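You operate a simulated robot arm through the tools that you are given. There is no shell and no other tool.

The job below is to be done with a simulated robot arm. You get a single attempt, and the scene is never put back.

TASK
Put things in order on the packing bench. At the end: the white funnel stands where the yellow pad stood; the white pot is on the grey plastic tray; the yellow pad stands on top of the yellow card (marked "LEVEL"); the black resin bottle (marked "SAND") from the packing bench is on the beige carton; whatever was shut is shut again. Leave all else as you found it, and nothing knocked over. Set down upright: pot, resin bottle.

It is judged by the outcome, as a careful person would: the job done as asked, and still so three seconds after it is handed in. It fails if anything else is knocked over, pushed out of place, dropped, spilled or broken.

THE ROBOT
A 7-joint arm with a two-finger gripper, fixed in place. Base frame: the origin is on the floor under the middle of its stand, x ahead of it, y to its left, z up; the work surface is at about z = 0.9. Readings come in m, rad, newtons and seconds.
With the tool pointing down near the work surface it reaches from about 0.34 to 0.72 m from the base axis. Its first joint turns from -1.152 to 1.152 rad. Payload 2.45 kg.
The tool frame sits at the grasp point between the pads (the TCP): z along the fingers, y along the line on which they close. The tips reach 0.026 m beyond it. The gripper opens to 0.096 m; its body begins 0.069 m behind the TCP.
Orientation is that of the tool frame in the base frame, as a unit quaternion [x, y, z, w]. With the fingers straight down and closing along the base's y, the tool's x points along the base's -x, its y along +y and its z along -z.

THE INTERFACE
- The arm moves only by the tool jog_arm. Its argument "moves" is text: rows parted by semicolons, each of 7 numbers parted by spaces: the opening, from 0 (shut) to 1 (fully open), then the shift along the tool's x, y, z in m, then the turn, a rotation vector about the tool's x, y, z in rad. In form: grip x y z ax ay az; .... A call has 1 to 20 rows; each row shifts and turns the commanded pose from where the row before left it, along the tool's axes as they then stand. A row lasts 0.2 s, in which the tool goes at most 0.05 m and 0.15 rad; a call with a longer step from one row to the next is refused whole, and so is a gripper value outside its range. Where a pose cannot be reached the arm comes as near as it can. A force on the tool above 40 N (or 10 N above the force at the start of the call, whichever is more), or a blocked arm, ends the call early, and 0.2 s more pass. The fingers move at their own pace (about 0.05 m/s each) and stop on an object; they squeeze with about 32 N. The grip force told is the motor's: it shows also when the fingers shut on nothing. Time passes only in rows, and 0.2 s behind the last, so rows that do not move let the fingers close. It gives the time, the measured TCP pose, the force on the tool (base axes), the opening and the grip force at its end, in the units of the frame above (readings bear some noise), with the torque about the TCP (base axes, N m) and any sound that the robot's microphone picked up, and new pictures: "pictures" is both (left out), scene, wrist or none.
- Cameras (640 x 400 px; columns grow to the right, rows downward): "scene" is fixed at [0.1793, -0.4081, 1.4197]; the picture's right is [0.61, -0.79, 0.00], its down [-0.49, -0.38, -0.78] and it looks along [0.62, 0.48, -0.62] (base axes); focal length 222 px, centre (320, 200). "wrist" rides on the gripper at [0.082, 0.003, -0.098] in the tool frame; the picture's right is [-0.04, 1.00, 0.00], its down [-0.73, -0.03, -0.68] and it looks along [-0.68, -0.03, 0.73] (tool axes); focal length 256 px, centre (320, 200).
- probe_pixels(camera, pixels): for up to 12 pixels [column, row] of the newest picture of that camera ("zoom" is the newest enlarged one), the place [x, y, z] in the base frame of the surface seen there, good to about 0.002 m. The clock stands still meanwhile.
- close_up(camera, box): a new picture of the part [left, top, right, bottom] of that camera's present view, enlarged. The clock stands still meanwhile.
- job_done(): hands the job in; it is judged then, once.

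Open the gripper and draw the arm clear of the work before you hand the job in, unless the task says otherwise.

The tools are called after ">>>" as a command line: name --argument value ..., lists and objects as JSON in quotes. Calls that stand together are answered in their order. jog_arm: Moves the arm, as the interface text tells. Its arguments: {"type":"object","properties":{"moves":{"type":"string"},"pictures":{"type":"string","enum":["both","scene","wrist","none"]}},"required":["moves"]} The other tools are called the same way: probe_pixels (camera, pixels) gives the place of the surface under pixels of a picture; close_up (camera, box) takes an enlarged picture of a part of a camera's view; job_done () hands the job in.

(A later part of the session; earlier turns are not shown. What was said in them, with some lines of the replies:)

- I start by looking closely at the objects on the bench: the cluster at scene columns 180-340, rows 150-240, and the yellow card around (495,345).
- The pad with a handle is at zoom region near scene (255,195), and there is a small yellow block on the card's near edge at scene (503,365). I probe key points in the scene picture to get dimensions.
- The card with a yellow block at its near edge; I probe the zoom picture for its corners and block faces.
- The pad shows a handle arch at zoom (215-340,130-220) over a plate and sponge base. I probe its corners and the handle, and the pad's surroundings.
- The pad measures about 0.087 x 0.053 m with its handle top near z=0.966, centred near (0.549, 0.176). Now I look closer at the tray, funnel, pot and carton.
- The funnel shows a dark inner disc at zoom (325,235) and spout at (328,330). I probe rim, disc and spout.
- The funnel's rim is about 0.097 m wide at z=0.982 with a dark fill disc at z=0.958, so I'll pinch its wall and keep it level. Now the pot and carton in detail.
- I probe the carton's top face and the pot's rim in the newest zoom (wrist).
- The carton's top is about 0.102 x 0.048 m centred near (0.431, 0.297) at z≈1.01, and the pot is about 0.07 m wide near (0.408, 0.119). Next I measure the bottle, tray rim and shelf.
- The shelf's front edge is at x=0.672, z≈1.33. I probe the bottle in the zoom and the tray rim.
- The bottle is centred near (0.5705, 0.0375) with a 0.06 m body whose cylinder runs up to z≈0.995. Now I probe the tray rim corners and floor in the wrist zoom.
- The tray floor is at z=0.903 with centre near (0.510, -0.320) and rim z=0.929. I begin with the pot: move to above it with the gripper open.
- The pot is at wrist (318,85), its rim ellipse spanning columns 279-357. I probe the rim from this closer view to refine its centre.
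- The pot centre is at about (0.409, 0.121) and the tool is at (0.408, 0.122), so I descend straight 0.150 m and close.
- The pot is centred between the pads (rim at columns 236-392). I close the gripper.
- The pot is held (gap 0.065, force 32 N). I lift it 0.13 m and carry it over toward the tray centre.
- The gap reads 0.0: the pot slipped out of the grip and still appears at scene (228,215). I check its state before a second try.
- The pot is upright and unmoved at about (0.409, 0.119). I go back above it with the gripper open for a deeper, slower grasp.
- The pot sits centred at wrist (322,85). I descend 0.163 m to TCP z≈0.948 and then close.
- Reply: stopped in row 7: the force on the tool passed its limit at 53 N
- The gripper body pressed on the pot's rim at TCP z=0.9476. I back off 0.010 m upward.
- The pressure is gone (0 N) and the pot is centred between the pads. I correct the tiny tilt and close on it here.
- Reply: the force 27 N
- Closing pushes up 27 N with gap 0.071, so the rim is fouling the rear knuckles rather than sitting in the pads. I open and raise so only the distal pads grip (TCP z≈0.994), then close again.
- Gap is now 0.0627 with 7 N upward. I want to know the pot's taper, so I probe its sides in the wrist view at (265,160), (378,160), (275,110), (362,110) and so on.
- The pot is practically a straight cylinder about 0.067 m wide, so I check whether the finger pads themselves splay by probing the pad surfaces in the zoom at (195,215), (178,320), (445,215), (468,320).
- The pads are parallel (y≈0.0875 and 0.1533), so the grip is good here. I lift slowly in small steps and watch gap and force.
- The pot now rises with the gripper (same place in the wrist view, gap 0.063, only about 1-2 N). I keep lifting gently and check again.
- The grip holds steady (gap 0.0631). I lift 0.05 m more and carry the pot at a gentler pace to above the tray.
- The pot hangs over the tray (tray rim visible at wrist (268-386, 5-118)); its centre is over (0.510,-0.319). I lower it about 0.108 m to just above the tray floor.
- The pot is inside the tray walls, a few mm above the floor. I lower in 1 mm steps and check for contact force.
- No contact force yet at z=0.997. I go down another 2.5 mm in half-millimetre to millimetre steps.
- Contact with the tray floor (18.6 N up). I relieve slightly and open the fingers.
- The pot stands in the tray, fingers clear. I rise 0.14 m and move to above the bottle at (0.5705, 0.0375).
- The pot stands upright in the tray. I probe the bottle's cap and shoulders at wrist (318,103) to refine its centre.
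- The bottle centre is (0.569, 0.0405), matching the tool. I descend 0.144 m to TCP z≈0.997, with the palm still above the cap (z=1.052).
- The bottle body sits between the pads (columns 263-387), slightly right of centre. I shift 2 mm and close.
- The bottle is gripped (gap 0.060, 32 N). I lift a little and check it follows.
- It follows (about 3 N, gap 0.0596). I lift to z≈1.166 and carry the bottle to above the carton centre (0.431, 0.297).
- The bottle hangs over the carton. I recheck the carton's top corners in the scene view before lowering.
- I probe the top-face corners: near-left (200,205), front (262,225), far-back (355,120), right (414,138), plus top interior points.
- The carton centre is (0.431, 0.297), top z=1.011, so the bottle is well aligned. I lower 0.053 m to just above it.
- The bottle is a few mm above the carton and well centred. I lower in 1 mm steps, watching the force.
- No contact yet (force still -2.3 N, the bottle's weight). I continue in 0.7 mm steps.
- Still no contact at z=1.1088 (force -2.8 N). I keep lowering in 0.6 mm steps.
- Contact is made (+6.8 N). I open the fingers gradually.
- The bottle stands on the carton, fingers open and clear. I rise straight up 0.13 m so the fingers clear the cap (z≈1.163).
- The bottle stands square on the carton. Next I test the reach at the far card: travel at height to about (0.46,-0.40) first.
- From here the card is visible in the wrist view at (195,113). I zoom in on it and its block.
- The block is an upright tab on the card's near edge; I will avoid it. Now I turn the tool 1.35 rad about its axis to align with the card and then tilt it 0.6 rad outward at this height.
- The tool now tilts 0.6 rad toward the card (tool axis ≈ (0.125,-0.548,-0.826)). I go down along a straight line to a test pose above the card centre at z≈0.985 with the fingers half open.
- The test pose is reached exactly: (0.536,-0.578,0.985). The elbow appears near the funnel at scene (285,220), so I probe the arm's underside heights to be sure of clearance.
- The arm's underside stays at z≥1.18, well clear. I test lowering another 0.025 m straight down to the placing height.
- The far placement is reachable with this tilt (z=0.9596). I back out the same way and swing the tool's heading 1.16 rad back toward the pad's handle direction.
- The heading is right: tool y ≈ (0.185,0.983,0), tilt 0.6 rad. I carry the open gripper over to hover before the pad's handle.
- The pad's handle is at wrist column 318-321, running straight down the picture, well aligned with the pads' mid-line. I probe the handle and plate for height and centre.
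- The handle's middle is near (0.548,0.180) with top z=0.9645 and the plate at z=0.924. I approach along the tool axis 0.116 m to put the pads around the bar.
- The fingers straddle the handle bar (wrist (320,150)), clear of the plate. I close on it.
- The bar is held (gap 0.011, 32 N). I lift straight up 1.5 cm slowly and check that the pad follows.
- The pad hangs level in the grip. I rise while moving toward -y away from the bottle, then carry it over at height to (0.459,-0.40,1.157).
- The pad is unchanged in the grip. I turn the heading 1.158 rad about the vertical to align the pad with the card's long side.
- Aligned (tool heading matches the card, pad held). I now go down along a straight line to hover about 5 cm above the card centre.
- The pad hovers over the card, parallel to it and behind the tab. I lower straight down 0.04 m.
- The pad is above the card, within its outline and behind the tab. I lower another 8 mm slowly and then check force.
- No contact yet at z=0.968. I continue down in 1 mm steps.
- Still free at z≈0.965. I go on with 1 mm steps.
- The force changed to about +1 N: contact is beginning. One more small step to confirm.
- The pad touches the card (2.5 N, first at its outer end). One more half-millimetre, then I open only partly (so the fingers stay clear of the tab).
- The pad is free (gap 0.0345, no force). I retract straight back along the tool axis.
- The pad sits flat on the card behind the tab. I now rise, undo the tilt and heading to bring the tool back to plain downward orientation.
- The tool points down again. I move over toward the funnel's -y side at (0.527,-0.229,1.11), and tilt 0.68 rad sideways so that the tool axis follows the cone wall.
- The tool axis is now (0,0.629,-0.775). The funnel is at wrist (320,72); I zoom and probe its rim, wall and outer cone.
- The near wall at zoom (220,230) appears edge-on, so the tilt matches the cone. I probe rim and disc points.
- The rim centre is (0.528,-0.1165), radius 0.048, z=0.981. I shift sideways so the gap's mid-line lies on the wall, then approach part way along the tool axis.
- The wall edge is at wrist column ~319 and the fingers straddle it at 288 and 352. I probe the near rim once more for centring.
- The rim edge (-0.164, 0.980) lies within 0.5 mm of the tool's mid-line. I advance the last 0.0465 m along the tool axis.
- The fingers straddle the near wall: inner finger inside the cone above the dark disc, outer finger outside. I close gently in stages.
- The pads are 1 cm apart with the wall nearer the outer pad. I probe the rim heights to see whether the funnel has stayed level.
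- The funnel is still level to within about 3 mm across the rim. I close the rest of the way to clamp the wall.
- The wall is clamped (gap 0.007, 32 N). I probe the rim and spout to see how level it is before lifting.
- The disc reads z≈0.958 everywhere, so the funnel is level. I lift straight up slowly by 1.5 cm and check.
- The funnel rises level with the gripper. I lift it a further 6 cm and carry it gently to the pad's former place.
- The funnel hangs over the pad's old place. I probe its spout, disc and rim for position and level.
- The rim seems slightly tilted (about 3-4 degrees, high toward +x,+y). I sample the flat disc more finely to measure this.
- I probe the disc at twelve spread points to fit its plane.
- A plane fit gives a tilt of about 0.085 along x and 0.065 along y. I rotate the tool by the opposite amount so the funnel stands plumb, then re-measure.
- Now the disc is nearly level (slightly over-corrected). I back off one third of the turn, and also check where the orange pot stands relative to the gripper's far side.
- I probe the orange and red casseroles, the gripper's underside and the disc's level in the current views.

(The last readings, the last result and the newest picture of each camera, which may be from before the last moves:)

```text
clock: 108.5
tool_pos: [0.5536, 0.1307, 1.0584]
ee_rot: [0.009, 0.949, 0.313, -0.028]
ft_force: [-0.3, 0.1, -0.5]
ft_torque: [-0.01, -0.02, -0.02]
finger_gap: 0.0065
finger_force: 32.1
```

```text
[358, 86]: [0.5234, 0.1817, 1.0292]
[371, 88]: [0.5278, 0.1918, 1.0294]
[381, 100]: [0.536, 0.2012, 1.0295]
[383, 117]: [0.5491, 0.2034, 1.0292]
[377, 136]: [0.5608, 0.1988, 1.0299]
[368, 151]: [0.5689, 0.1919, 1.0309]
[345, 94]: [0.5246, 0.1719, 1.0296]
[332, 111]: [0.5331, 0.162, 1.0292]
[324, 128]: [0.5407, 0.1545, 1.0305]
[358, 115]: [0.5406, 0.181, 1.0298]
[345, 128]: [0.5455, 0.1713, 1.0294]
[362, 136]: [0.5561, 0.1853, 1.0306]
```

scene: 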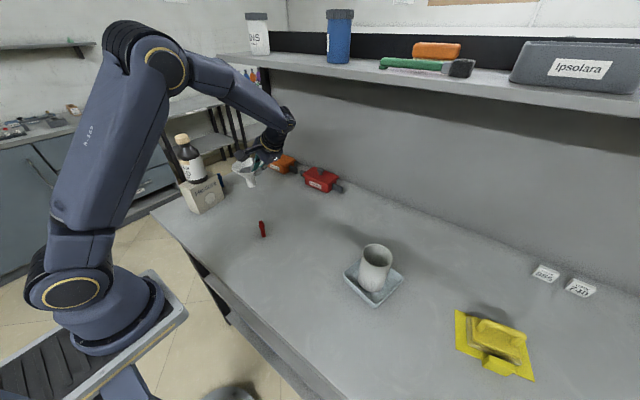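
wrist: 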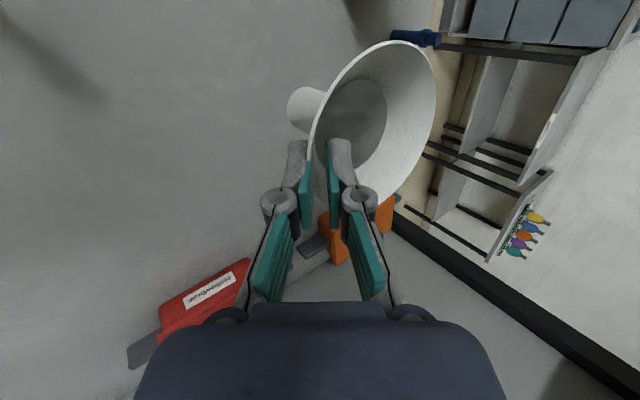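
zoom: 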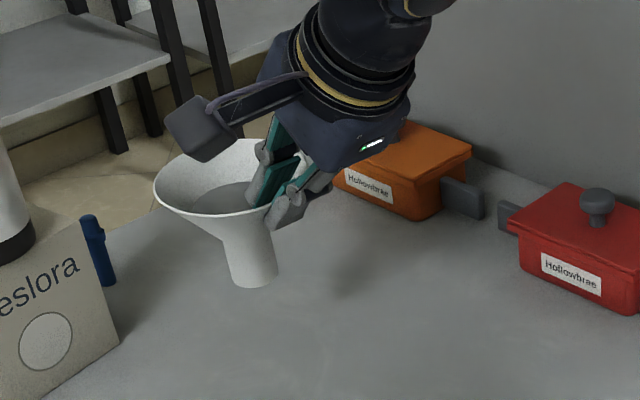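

The disc is now level (z 1.029-1.031 everywhere) and the casseroles are far back at x≥0.744. I lower the funnel 0.066 m straight down.

>>> jog_arm --moves "0 -0.0006 -0.0059 0.008 0 0 0; 0 -0.0009 -0.0107 0.0144 0 0 0; 0 -0.0009 -0.0107 0.0144 0 0 0; 0 -0.0008 -0.0074 0.01 0 0 0; 0 -0.0006 -0.0045 0.0061 0 0 0; 0 0 0 0 0 0 0; 0 0 0 0 0 0 0" --pictures "both"

>>> close_up --camera "scene" --box '[220, 140, 310, 230]'

>>> probe_pixels --camera "wrist" --pixels '[[358, 86], [371, 88], [381, 100], [383, 117], [377, 136], [368, 151], [345, 94], [332, 111], [324, 128], [358, 115], [345, 128], [362, 136]]'

```text
clock: 110.1
tool_pos: [0.5524, 0.1299, 0.9908]
ee_rot: [0.01, 0.949, 0.313, -0.029]
ft_force: [0.1, 0.0, 0.2]
ft_torque: [-0.02, 0.02, 0.02]
finger_gap: 0.0067
finger_force: 31.6
```

scene: 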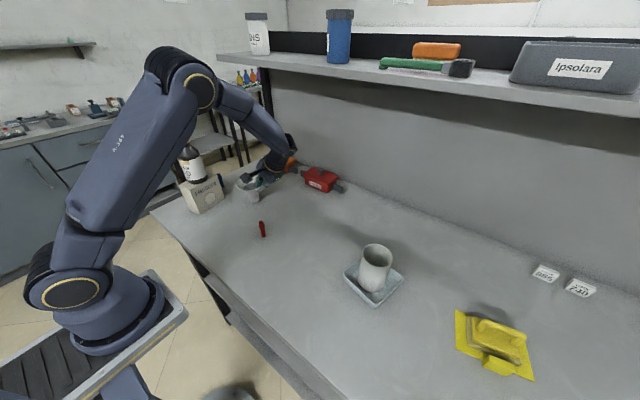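
wrist: 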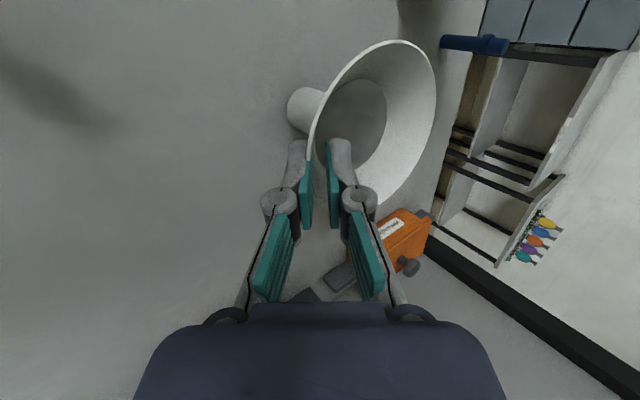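

```text
4.44 times, centred on (265, 185) of scene
```

zoom: 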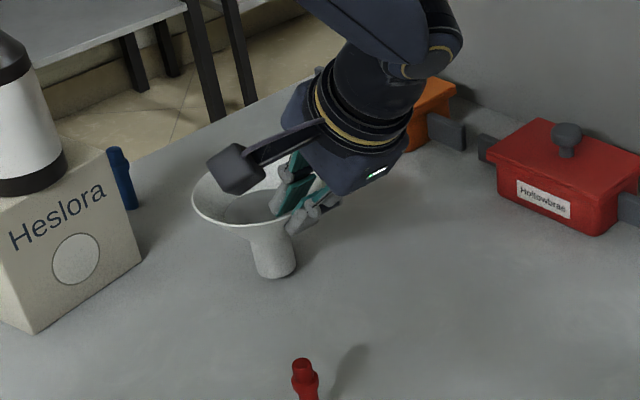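

```text
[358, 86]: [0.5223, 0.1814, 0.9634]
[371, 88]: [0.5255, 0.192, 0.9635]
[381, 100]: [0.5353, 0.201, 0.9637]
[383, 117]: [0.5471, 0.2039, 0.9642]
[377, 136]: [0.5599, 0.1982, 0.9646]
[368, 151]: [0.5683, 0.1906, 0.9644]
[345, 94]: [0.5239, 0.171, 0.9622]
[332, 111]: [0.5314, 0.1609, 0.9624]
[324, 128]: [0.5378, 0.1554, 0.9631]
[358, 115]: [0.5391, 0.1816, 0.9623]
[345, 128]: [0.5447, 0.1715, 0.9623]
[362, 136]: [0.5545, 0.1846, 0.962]
```

The disc is at z≈0.963, level, so about 5.5 mm remain. I lower 4 mm in 1 mm steps.

>>> jog_arm --moves "0 -0.0001 -0.0006 0.0008 0 0 0; 0 -0.0001 -0.0006 0.0008 0 0 0; 0 0 -0.0006 0.0008 0 0 0; 0 0 -0.0006 0.0008 0 0 0; 0 0 0 0 0 0 0" --pictures "wrist"

>>> probe_pixels --camera "wrist" --pixels '[[358, 86], [381, 100], [377, 136], [368, 151], [345, 94], [324, 128], [358, 115], [345, 128], [297, 95], [300, 120]]'

```text
clock: 111.3
tool_pos: [0.553, 0.1295, 0.9888]
ee_rot: [0.009, 0.949, 0.314, -0.028]
ft_force: [0.8, 0.3, -0.2]
ft_torque: [-0.04, -0.01, -0.01]
finger_gap: 0.0065
finger_force: 32.0
```

wrist: 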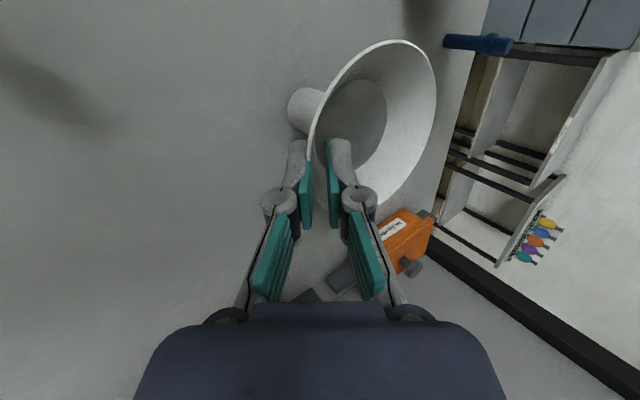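

```text
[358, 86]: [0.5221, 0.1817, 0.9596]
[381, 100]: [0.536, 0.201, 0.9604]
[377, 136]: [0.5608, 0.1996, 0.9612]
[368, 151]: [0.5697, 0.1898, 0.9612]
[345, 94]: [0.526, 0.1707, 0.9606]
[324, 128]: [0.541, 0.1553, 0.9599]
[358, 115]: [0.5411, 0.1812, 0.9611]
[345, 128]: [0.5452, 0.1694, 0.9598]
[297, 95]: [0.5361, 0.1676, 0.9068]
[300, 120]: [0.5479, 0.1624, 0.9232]
```

Disc at z≈0.960, about 2.5 mm to go. I lower in half-millimetre steps and watch the force.

>>> jog_arm --moves "0 0 -0.0003 0.0004 0 0 0; 0 0 -0.0003 0.0004 0 0 0; 0 0 -0.0003 0.0004 0 0 0; 0 0 -0.0003 0.0004 0 0 0; 0 0 0 0 0 0 0" --pictures "none"

```text
clock: 112.5
tool_pos: [0.5526, 0.1292, 0.9854]
ee_rot: [0.01, 0.949, 0.313, -0.029]
ft_force: [-0.2, -0.6, 0.0]
ft_torque: [-0.01, 0.0, 0.02]
finger_gap: 0.0063
finger_force: 32.3
```

No contact force yet at TCP z≈0.986. Another two half-millimetre steps.

>>> jog_arm --moves "0 0 -0.0003 0.0004 0 0 0; 0 0 -0.0003 0.0004 0 0 0; 0 0 0 0 0 0 0" --pictures "wrist"

>>> probe_pixels --camera "wrist" --pixels '[[358, 86], [381, 100], [377, 136], [368, 151], [345, 94], [324, 128], [358, 115], [345, 128], [362, 136], [371, 88]]'

```text
clock: 113.3
tool_pos: [0.5512, 0.1288, 0.9869]
ee_rot: [0.009, 0.949, 0.313, -0.029]
ft_force: [-1.8, -1.7, 7.9]
ft_torque: [0.18, 0.28, 0.12]
finger_gap: 0.0062
finger_force: 32.0
```

wrist: 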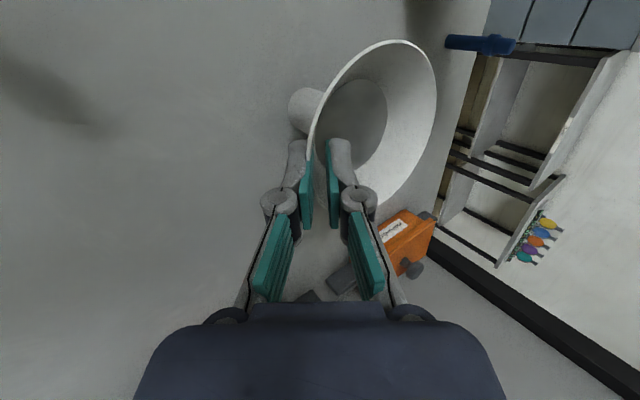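

```text
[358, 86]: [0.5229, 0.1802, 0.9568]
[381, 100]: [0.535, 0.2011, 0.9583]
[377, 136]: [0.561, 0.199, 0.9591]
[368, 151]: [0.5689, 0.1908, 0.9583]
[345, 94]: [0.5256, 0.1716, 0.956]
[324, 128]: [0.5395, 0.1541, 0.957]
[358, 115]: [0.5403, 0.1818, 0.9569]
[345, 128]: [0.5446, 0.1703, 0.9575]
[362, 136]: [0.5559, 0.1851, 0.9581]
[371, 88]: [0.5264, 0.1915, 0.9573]
```

Contact with the bench (7.9 N). I ease off 0.4 mm and then open the fingers slowly.

>>> jog_arm --moves "0 0 0.0003 -0.0004 0 0 0; 0 0 0 0 0 0 0; 0.08 0 0 0 0 0 0; 0.1 0 0 0 0 0 0; 0.12 0 0 0 0 0 0; 0.15 0 0 0 0 0 0; 0.15 0 0 0 0 0 0"

>>> close_up --camera "wrist" --box '[270, 30, 440, 220]'

>>> close_up --camera "scene" --box '[220, 140, 310, 230]'

```text
clock: 114.9
tool_pos: [0.5526, 0.1298, 0.9868]
ee_rot: [0.01, 0.949, 0.313, -0.028]
ft_force: [-0.1, -1.0, 0.7]
ft_torque: [0.01, -0.02, 0.0]
finger_gap: 0.0145
finger_force: 0.2
```

scene: 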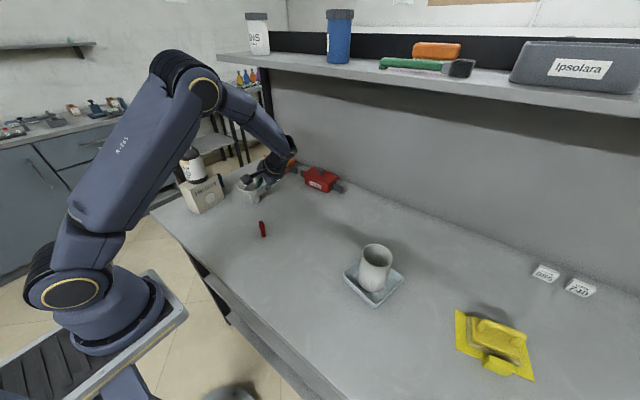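
wrist: 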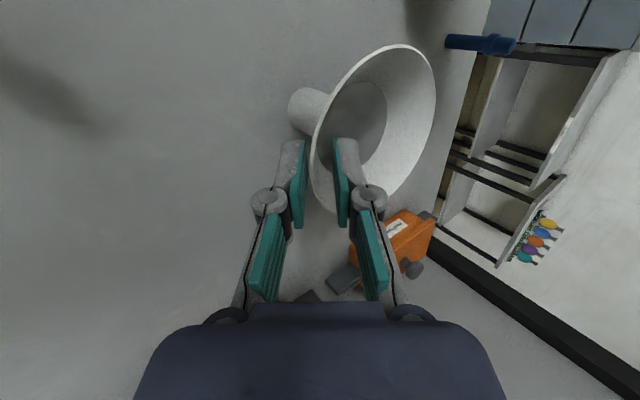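

```text
2.11 times, centred on (355, 125) of wrist
```

zoom: 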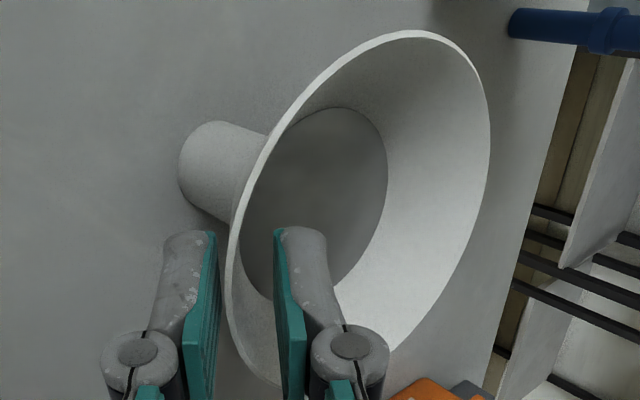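

```text
4.44 times, centred on (265, 185) of scene
```

zoom: 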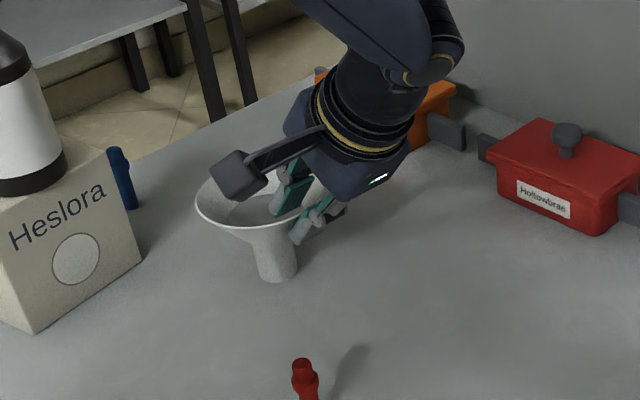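

The funnel stands free, the wall between the pads with clearance. I open to about 3 cm and withdraw along the tool axis.

>>> jog_arm --moves "0.2 0 0 0 0 0 0; 0.26 0 0 0 0 0 0; 0.32 0 0 0 0 0 0; 0.32 0 0 0 0 0 0; 0.32 0 0 -0.008 0 0 0; 0.32 0 0 -0.012 0 0 0; 0.32 0 0 -0.015 0 0 0; 0.32 0 0 -0.02 0 0 0; 0.32 0 0 -0.025 0 0 0; 0.32 0 0 -0.025 0 0 0; 0.32 0 0 0 0 0 0"

>>> close_up --camera "scene" --box '[180, 120, 310, 230]'

```text
clock: 117.3
tool_pos: [0.556, 0.0665, 1.071]
ee_rot: [0.01, 0.949, 0.314, -0.029]
ft_force: [0.8, -0.8, -0.4]
ft_torque: [0.0, 0.01, -0.02]
finger_gap: 0.031
finger_force: 0.0
```

scene: 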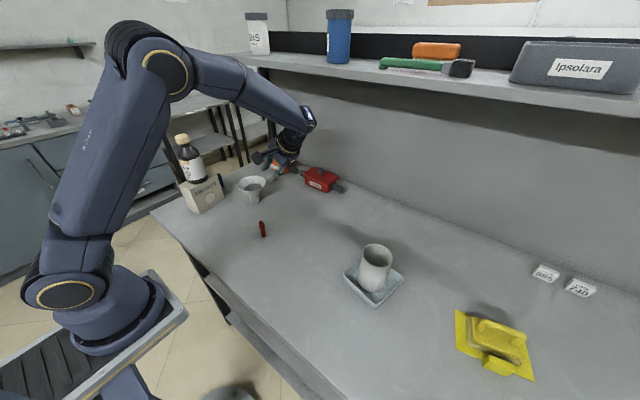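
wrist: 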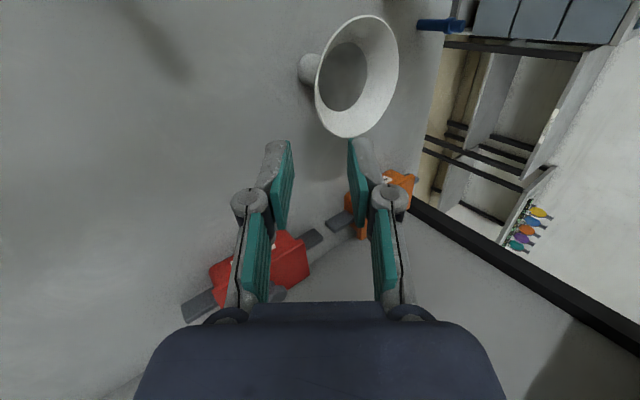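

```text
3.64 times, centred on (245, 175) of scene
```

zoom: 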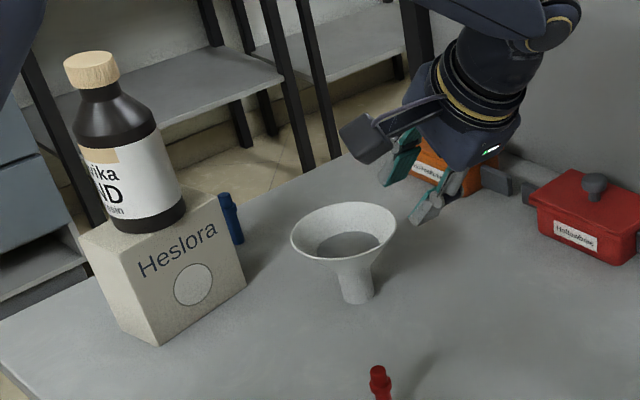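

The funnel stands alone at scene (251,187), and the bottle stays on the carton. I check the funnel's position and the other items by probing, and then raise the arm clear.

>>> probe_pixels --camera "zoom" --pixels '[[293, 235], [394, 225], [342, 203], [335, 262], [345, 245], [325, 240], [370, 240], [345, 300], [370, 295], [358, 285], [185, 200], [110, 60]]'

>>> jog_arm --moves "0.32 0.001 0.012 -0.016 0 0 0; 0.32 0.0023 0.0238 -0.0321 0 0 0; 0.32 0.0023 0.0238 -0.0321 0 0 0; 0.32 0.0023 0.0238 -0.0321 0 0 0; 0.32 0.0023 0.0238 -0.0321 0 0 0; 0.4 0 0 0 0.126 0 0; 0.5 0 0 0 0.126 0 0; 0.6 0 0 0 0.126 0 0; 0.8 0 0 0 0.126 0 0; 1 0 0 0 0.126 0 0; 1 0 0 0 0 0 0"

```text
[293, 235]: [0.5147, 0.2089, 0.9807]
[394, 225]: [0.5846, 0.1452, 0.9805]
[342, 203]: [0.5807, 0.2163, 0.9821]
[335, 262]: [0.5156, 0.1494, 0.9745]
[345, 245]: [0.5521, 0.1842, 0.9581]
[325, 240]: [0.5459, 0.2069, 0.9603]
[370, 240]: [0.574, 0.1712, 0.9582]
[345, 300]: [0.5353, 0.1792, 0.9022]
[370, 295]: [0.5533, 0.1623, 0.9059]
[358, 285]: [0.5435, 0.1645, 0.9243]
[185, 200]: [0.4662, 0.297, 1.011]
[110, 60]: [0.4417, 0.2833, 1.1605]
```

```text
clock: 119.7
tool_pos: [0.5594, 0.0676, 1.2523]
ee_rot: [0.001, 1.0, 0.003, -0.03]
ft_force: [-0.4, 0.5, 0.0]
ft_torque: [0.03, -0.01, -0.02]
finger_gap: 0.0959
finger_force: 0.1
```

scene: 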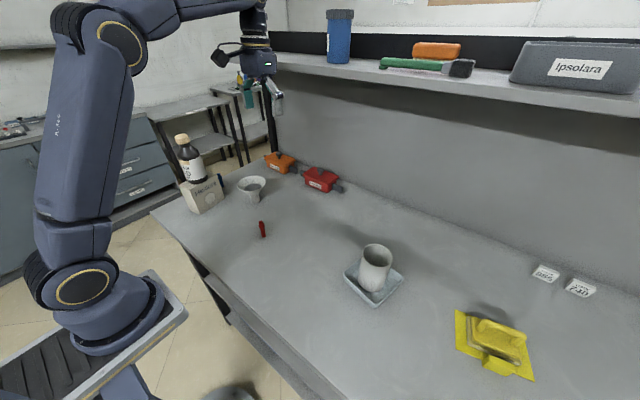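
wrist: 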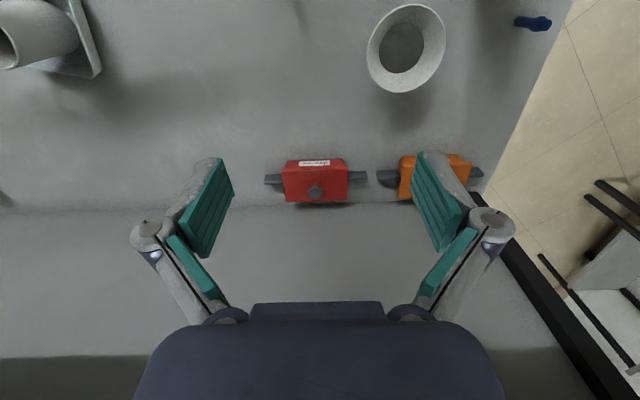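

The funnel's rim midpoint is (0.5497,0.177), right where the pad stood. I draw the arm back away from the shelf to near its starting pose.

>>> jog_arm --moves "1 0.015 -0.008 0 0 0.03 0; 1 0.03 -0.016 0 0 0.03 0; 1 0.03 -0.018 -0.005 0 0 0; 1 0.03 -0.018 -0.01 0 0 0; 1 0.02 -0.014 -0.01 0 0 0; 1 0.005 -0.004 -0.01 0 0 0; 1 0 0 0 0 0 0; 1 0 0 0 0 0 0"

>>> close_up --camera "scene" --box '[170, 120, 350, 250]'

>>> close_up --camera "scene" --box '[330, 220, 560, 390]'

```text
clock: 121.5
tool_pos: [0.4316, -0.0105, 1.3014]
ee_rot: [0.0, 0.998, 0.003, -0.06]
ft_force: [0.1, 0.6, 1.1]
ft_torque: [0.01, -0.03, 0.01]
finger_gap: 0.0959
finger_force: 0.0
```

scene: 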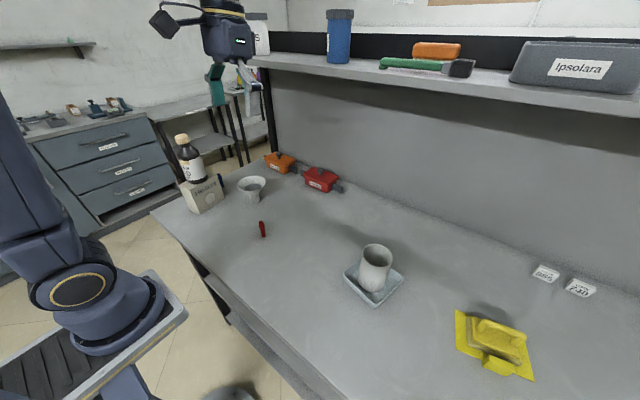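
wrist: 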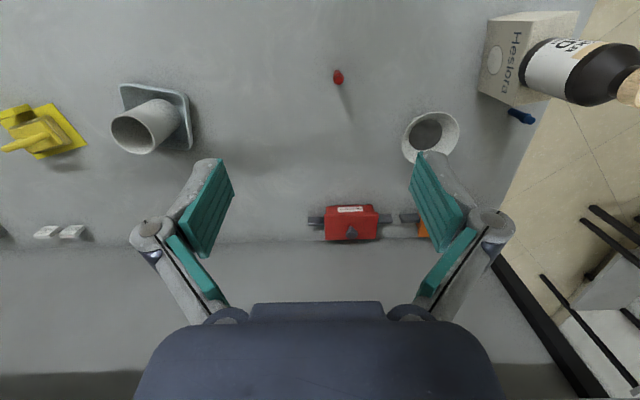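

```text
3.08 times, centred on (260, 185) of scene
```

zoom: 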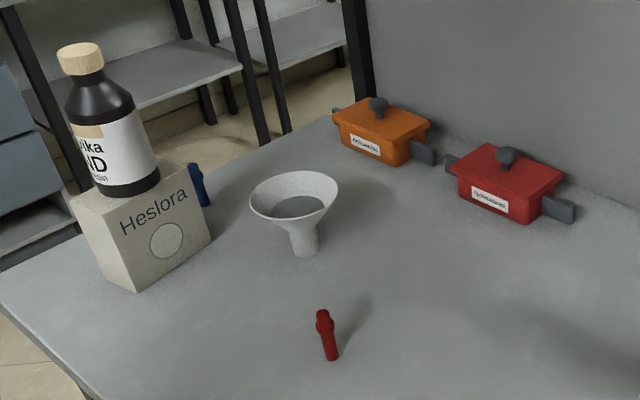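

```text
2.35 times, centred on (445, 305) of scene
```

zoom: 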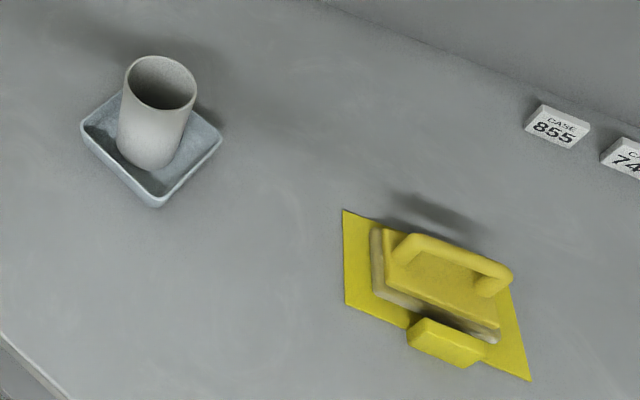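

All items look in place: bottle on carton, pot in tray, pad on card, funnel on the pad's old spot. I do a last check of carton corners, red stick and card position against the first readings.

>>> close_up --camera "scene" --box '[160, 150, 240, 220]'

>>> probe_pixels --camera "zoom" --pixels '[[203, 204], [262, 222], [411, 138], [265, 235], [413, 145], [320, 372], [458, 275], [272, 345]]'

>>> probe_pixels --camera "scene" --pixels '[[456, 310], [457, 347], [533, 381], [510, 374], [503, 365], [262, 222], [263, 234], [376, 304], [376, 250], [364, 265], [392, 262], [375, 290]]'

```text
5.71 times, centred on (200, 185) of scene
```

zoom: 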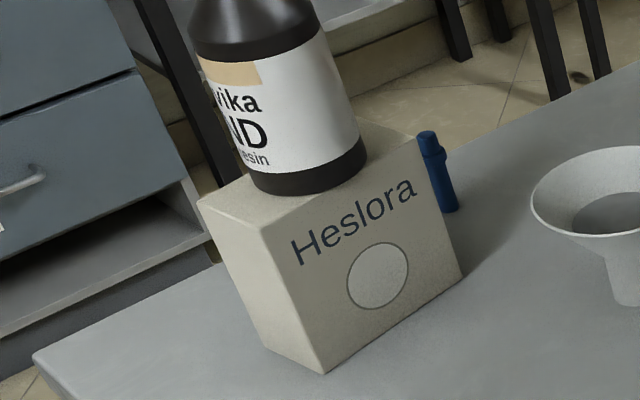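

```text
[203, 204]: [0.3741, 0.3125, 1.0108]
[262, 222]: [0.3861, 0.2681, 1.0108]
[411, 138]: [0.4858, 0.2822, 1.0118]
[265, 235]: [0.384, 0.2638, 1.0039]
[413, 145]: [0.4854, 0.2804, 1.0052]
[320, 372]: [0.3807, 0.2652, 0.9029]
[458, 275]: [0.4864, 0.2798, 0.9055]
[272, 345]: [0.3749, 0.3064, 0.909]
```

```text
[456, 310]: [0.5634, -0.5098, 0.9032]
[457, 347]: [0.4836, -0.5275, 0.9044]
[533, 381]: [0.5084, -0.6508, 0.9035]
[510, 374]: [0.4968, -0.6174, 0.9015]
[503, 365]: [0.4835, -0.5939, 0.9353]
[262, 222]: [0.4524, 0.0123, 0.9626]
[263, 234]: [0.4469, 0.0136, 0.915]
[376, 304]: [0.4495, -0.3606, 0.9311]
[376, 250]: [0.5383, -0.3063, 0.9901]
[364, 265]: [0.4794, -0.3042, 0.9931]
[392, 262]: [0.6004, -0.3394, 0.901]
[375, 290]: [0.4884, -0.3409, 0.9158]
```

The carton, card, tray and red stick all read the same positions as at the start, and every moved item stands where asked. The gripper is open and clear, so I hand the job in.

>>> job_done

```text
The job is handed in.
```

I finished the job and handed it in. The last pictures and position readings showed everything as asked:

- **Funnel:** it stands upright where the yellow pad stood. Its centre is about 2 mm from where I measured the pad's.
- **Pot:** it stands upright on the grey plastic tray.
- **Pad:** it stands on the yellow "LEVEL" card, fully within its edges and clear of the small tab on the near side.
- **Resin bottle:** it stands upright, centred on the beige carton.

**Slip on the pot:** on my first try the pot slid out of the grip as I lifted it. On the second try the gripper body pressed briefly on its rim, peaking at 53 N. It stayed upright, and the third grip held.

The carton, card, tray and red stick read the same positions as at the start, and nothing was knocked over. I opened nothing, so nothing needed shutting. The gripper was open and clear of the bench when I handed in.
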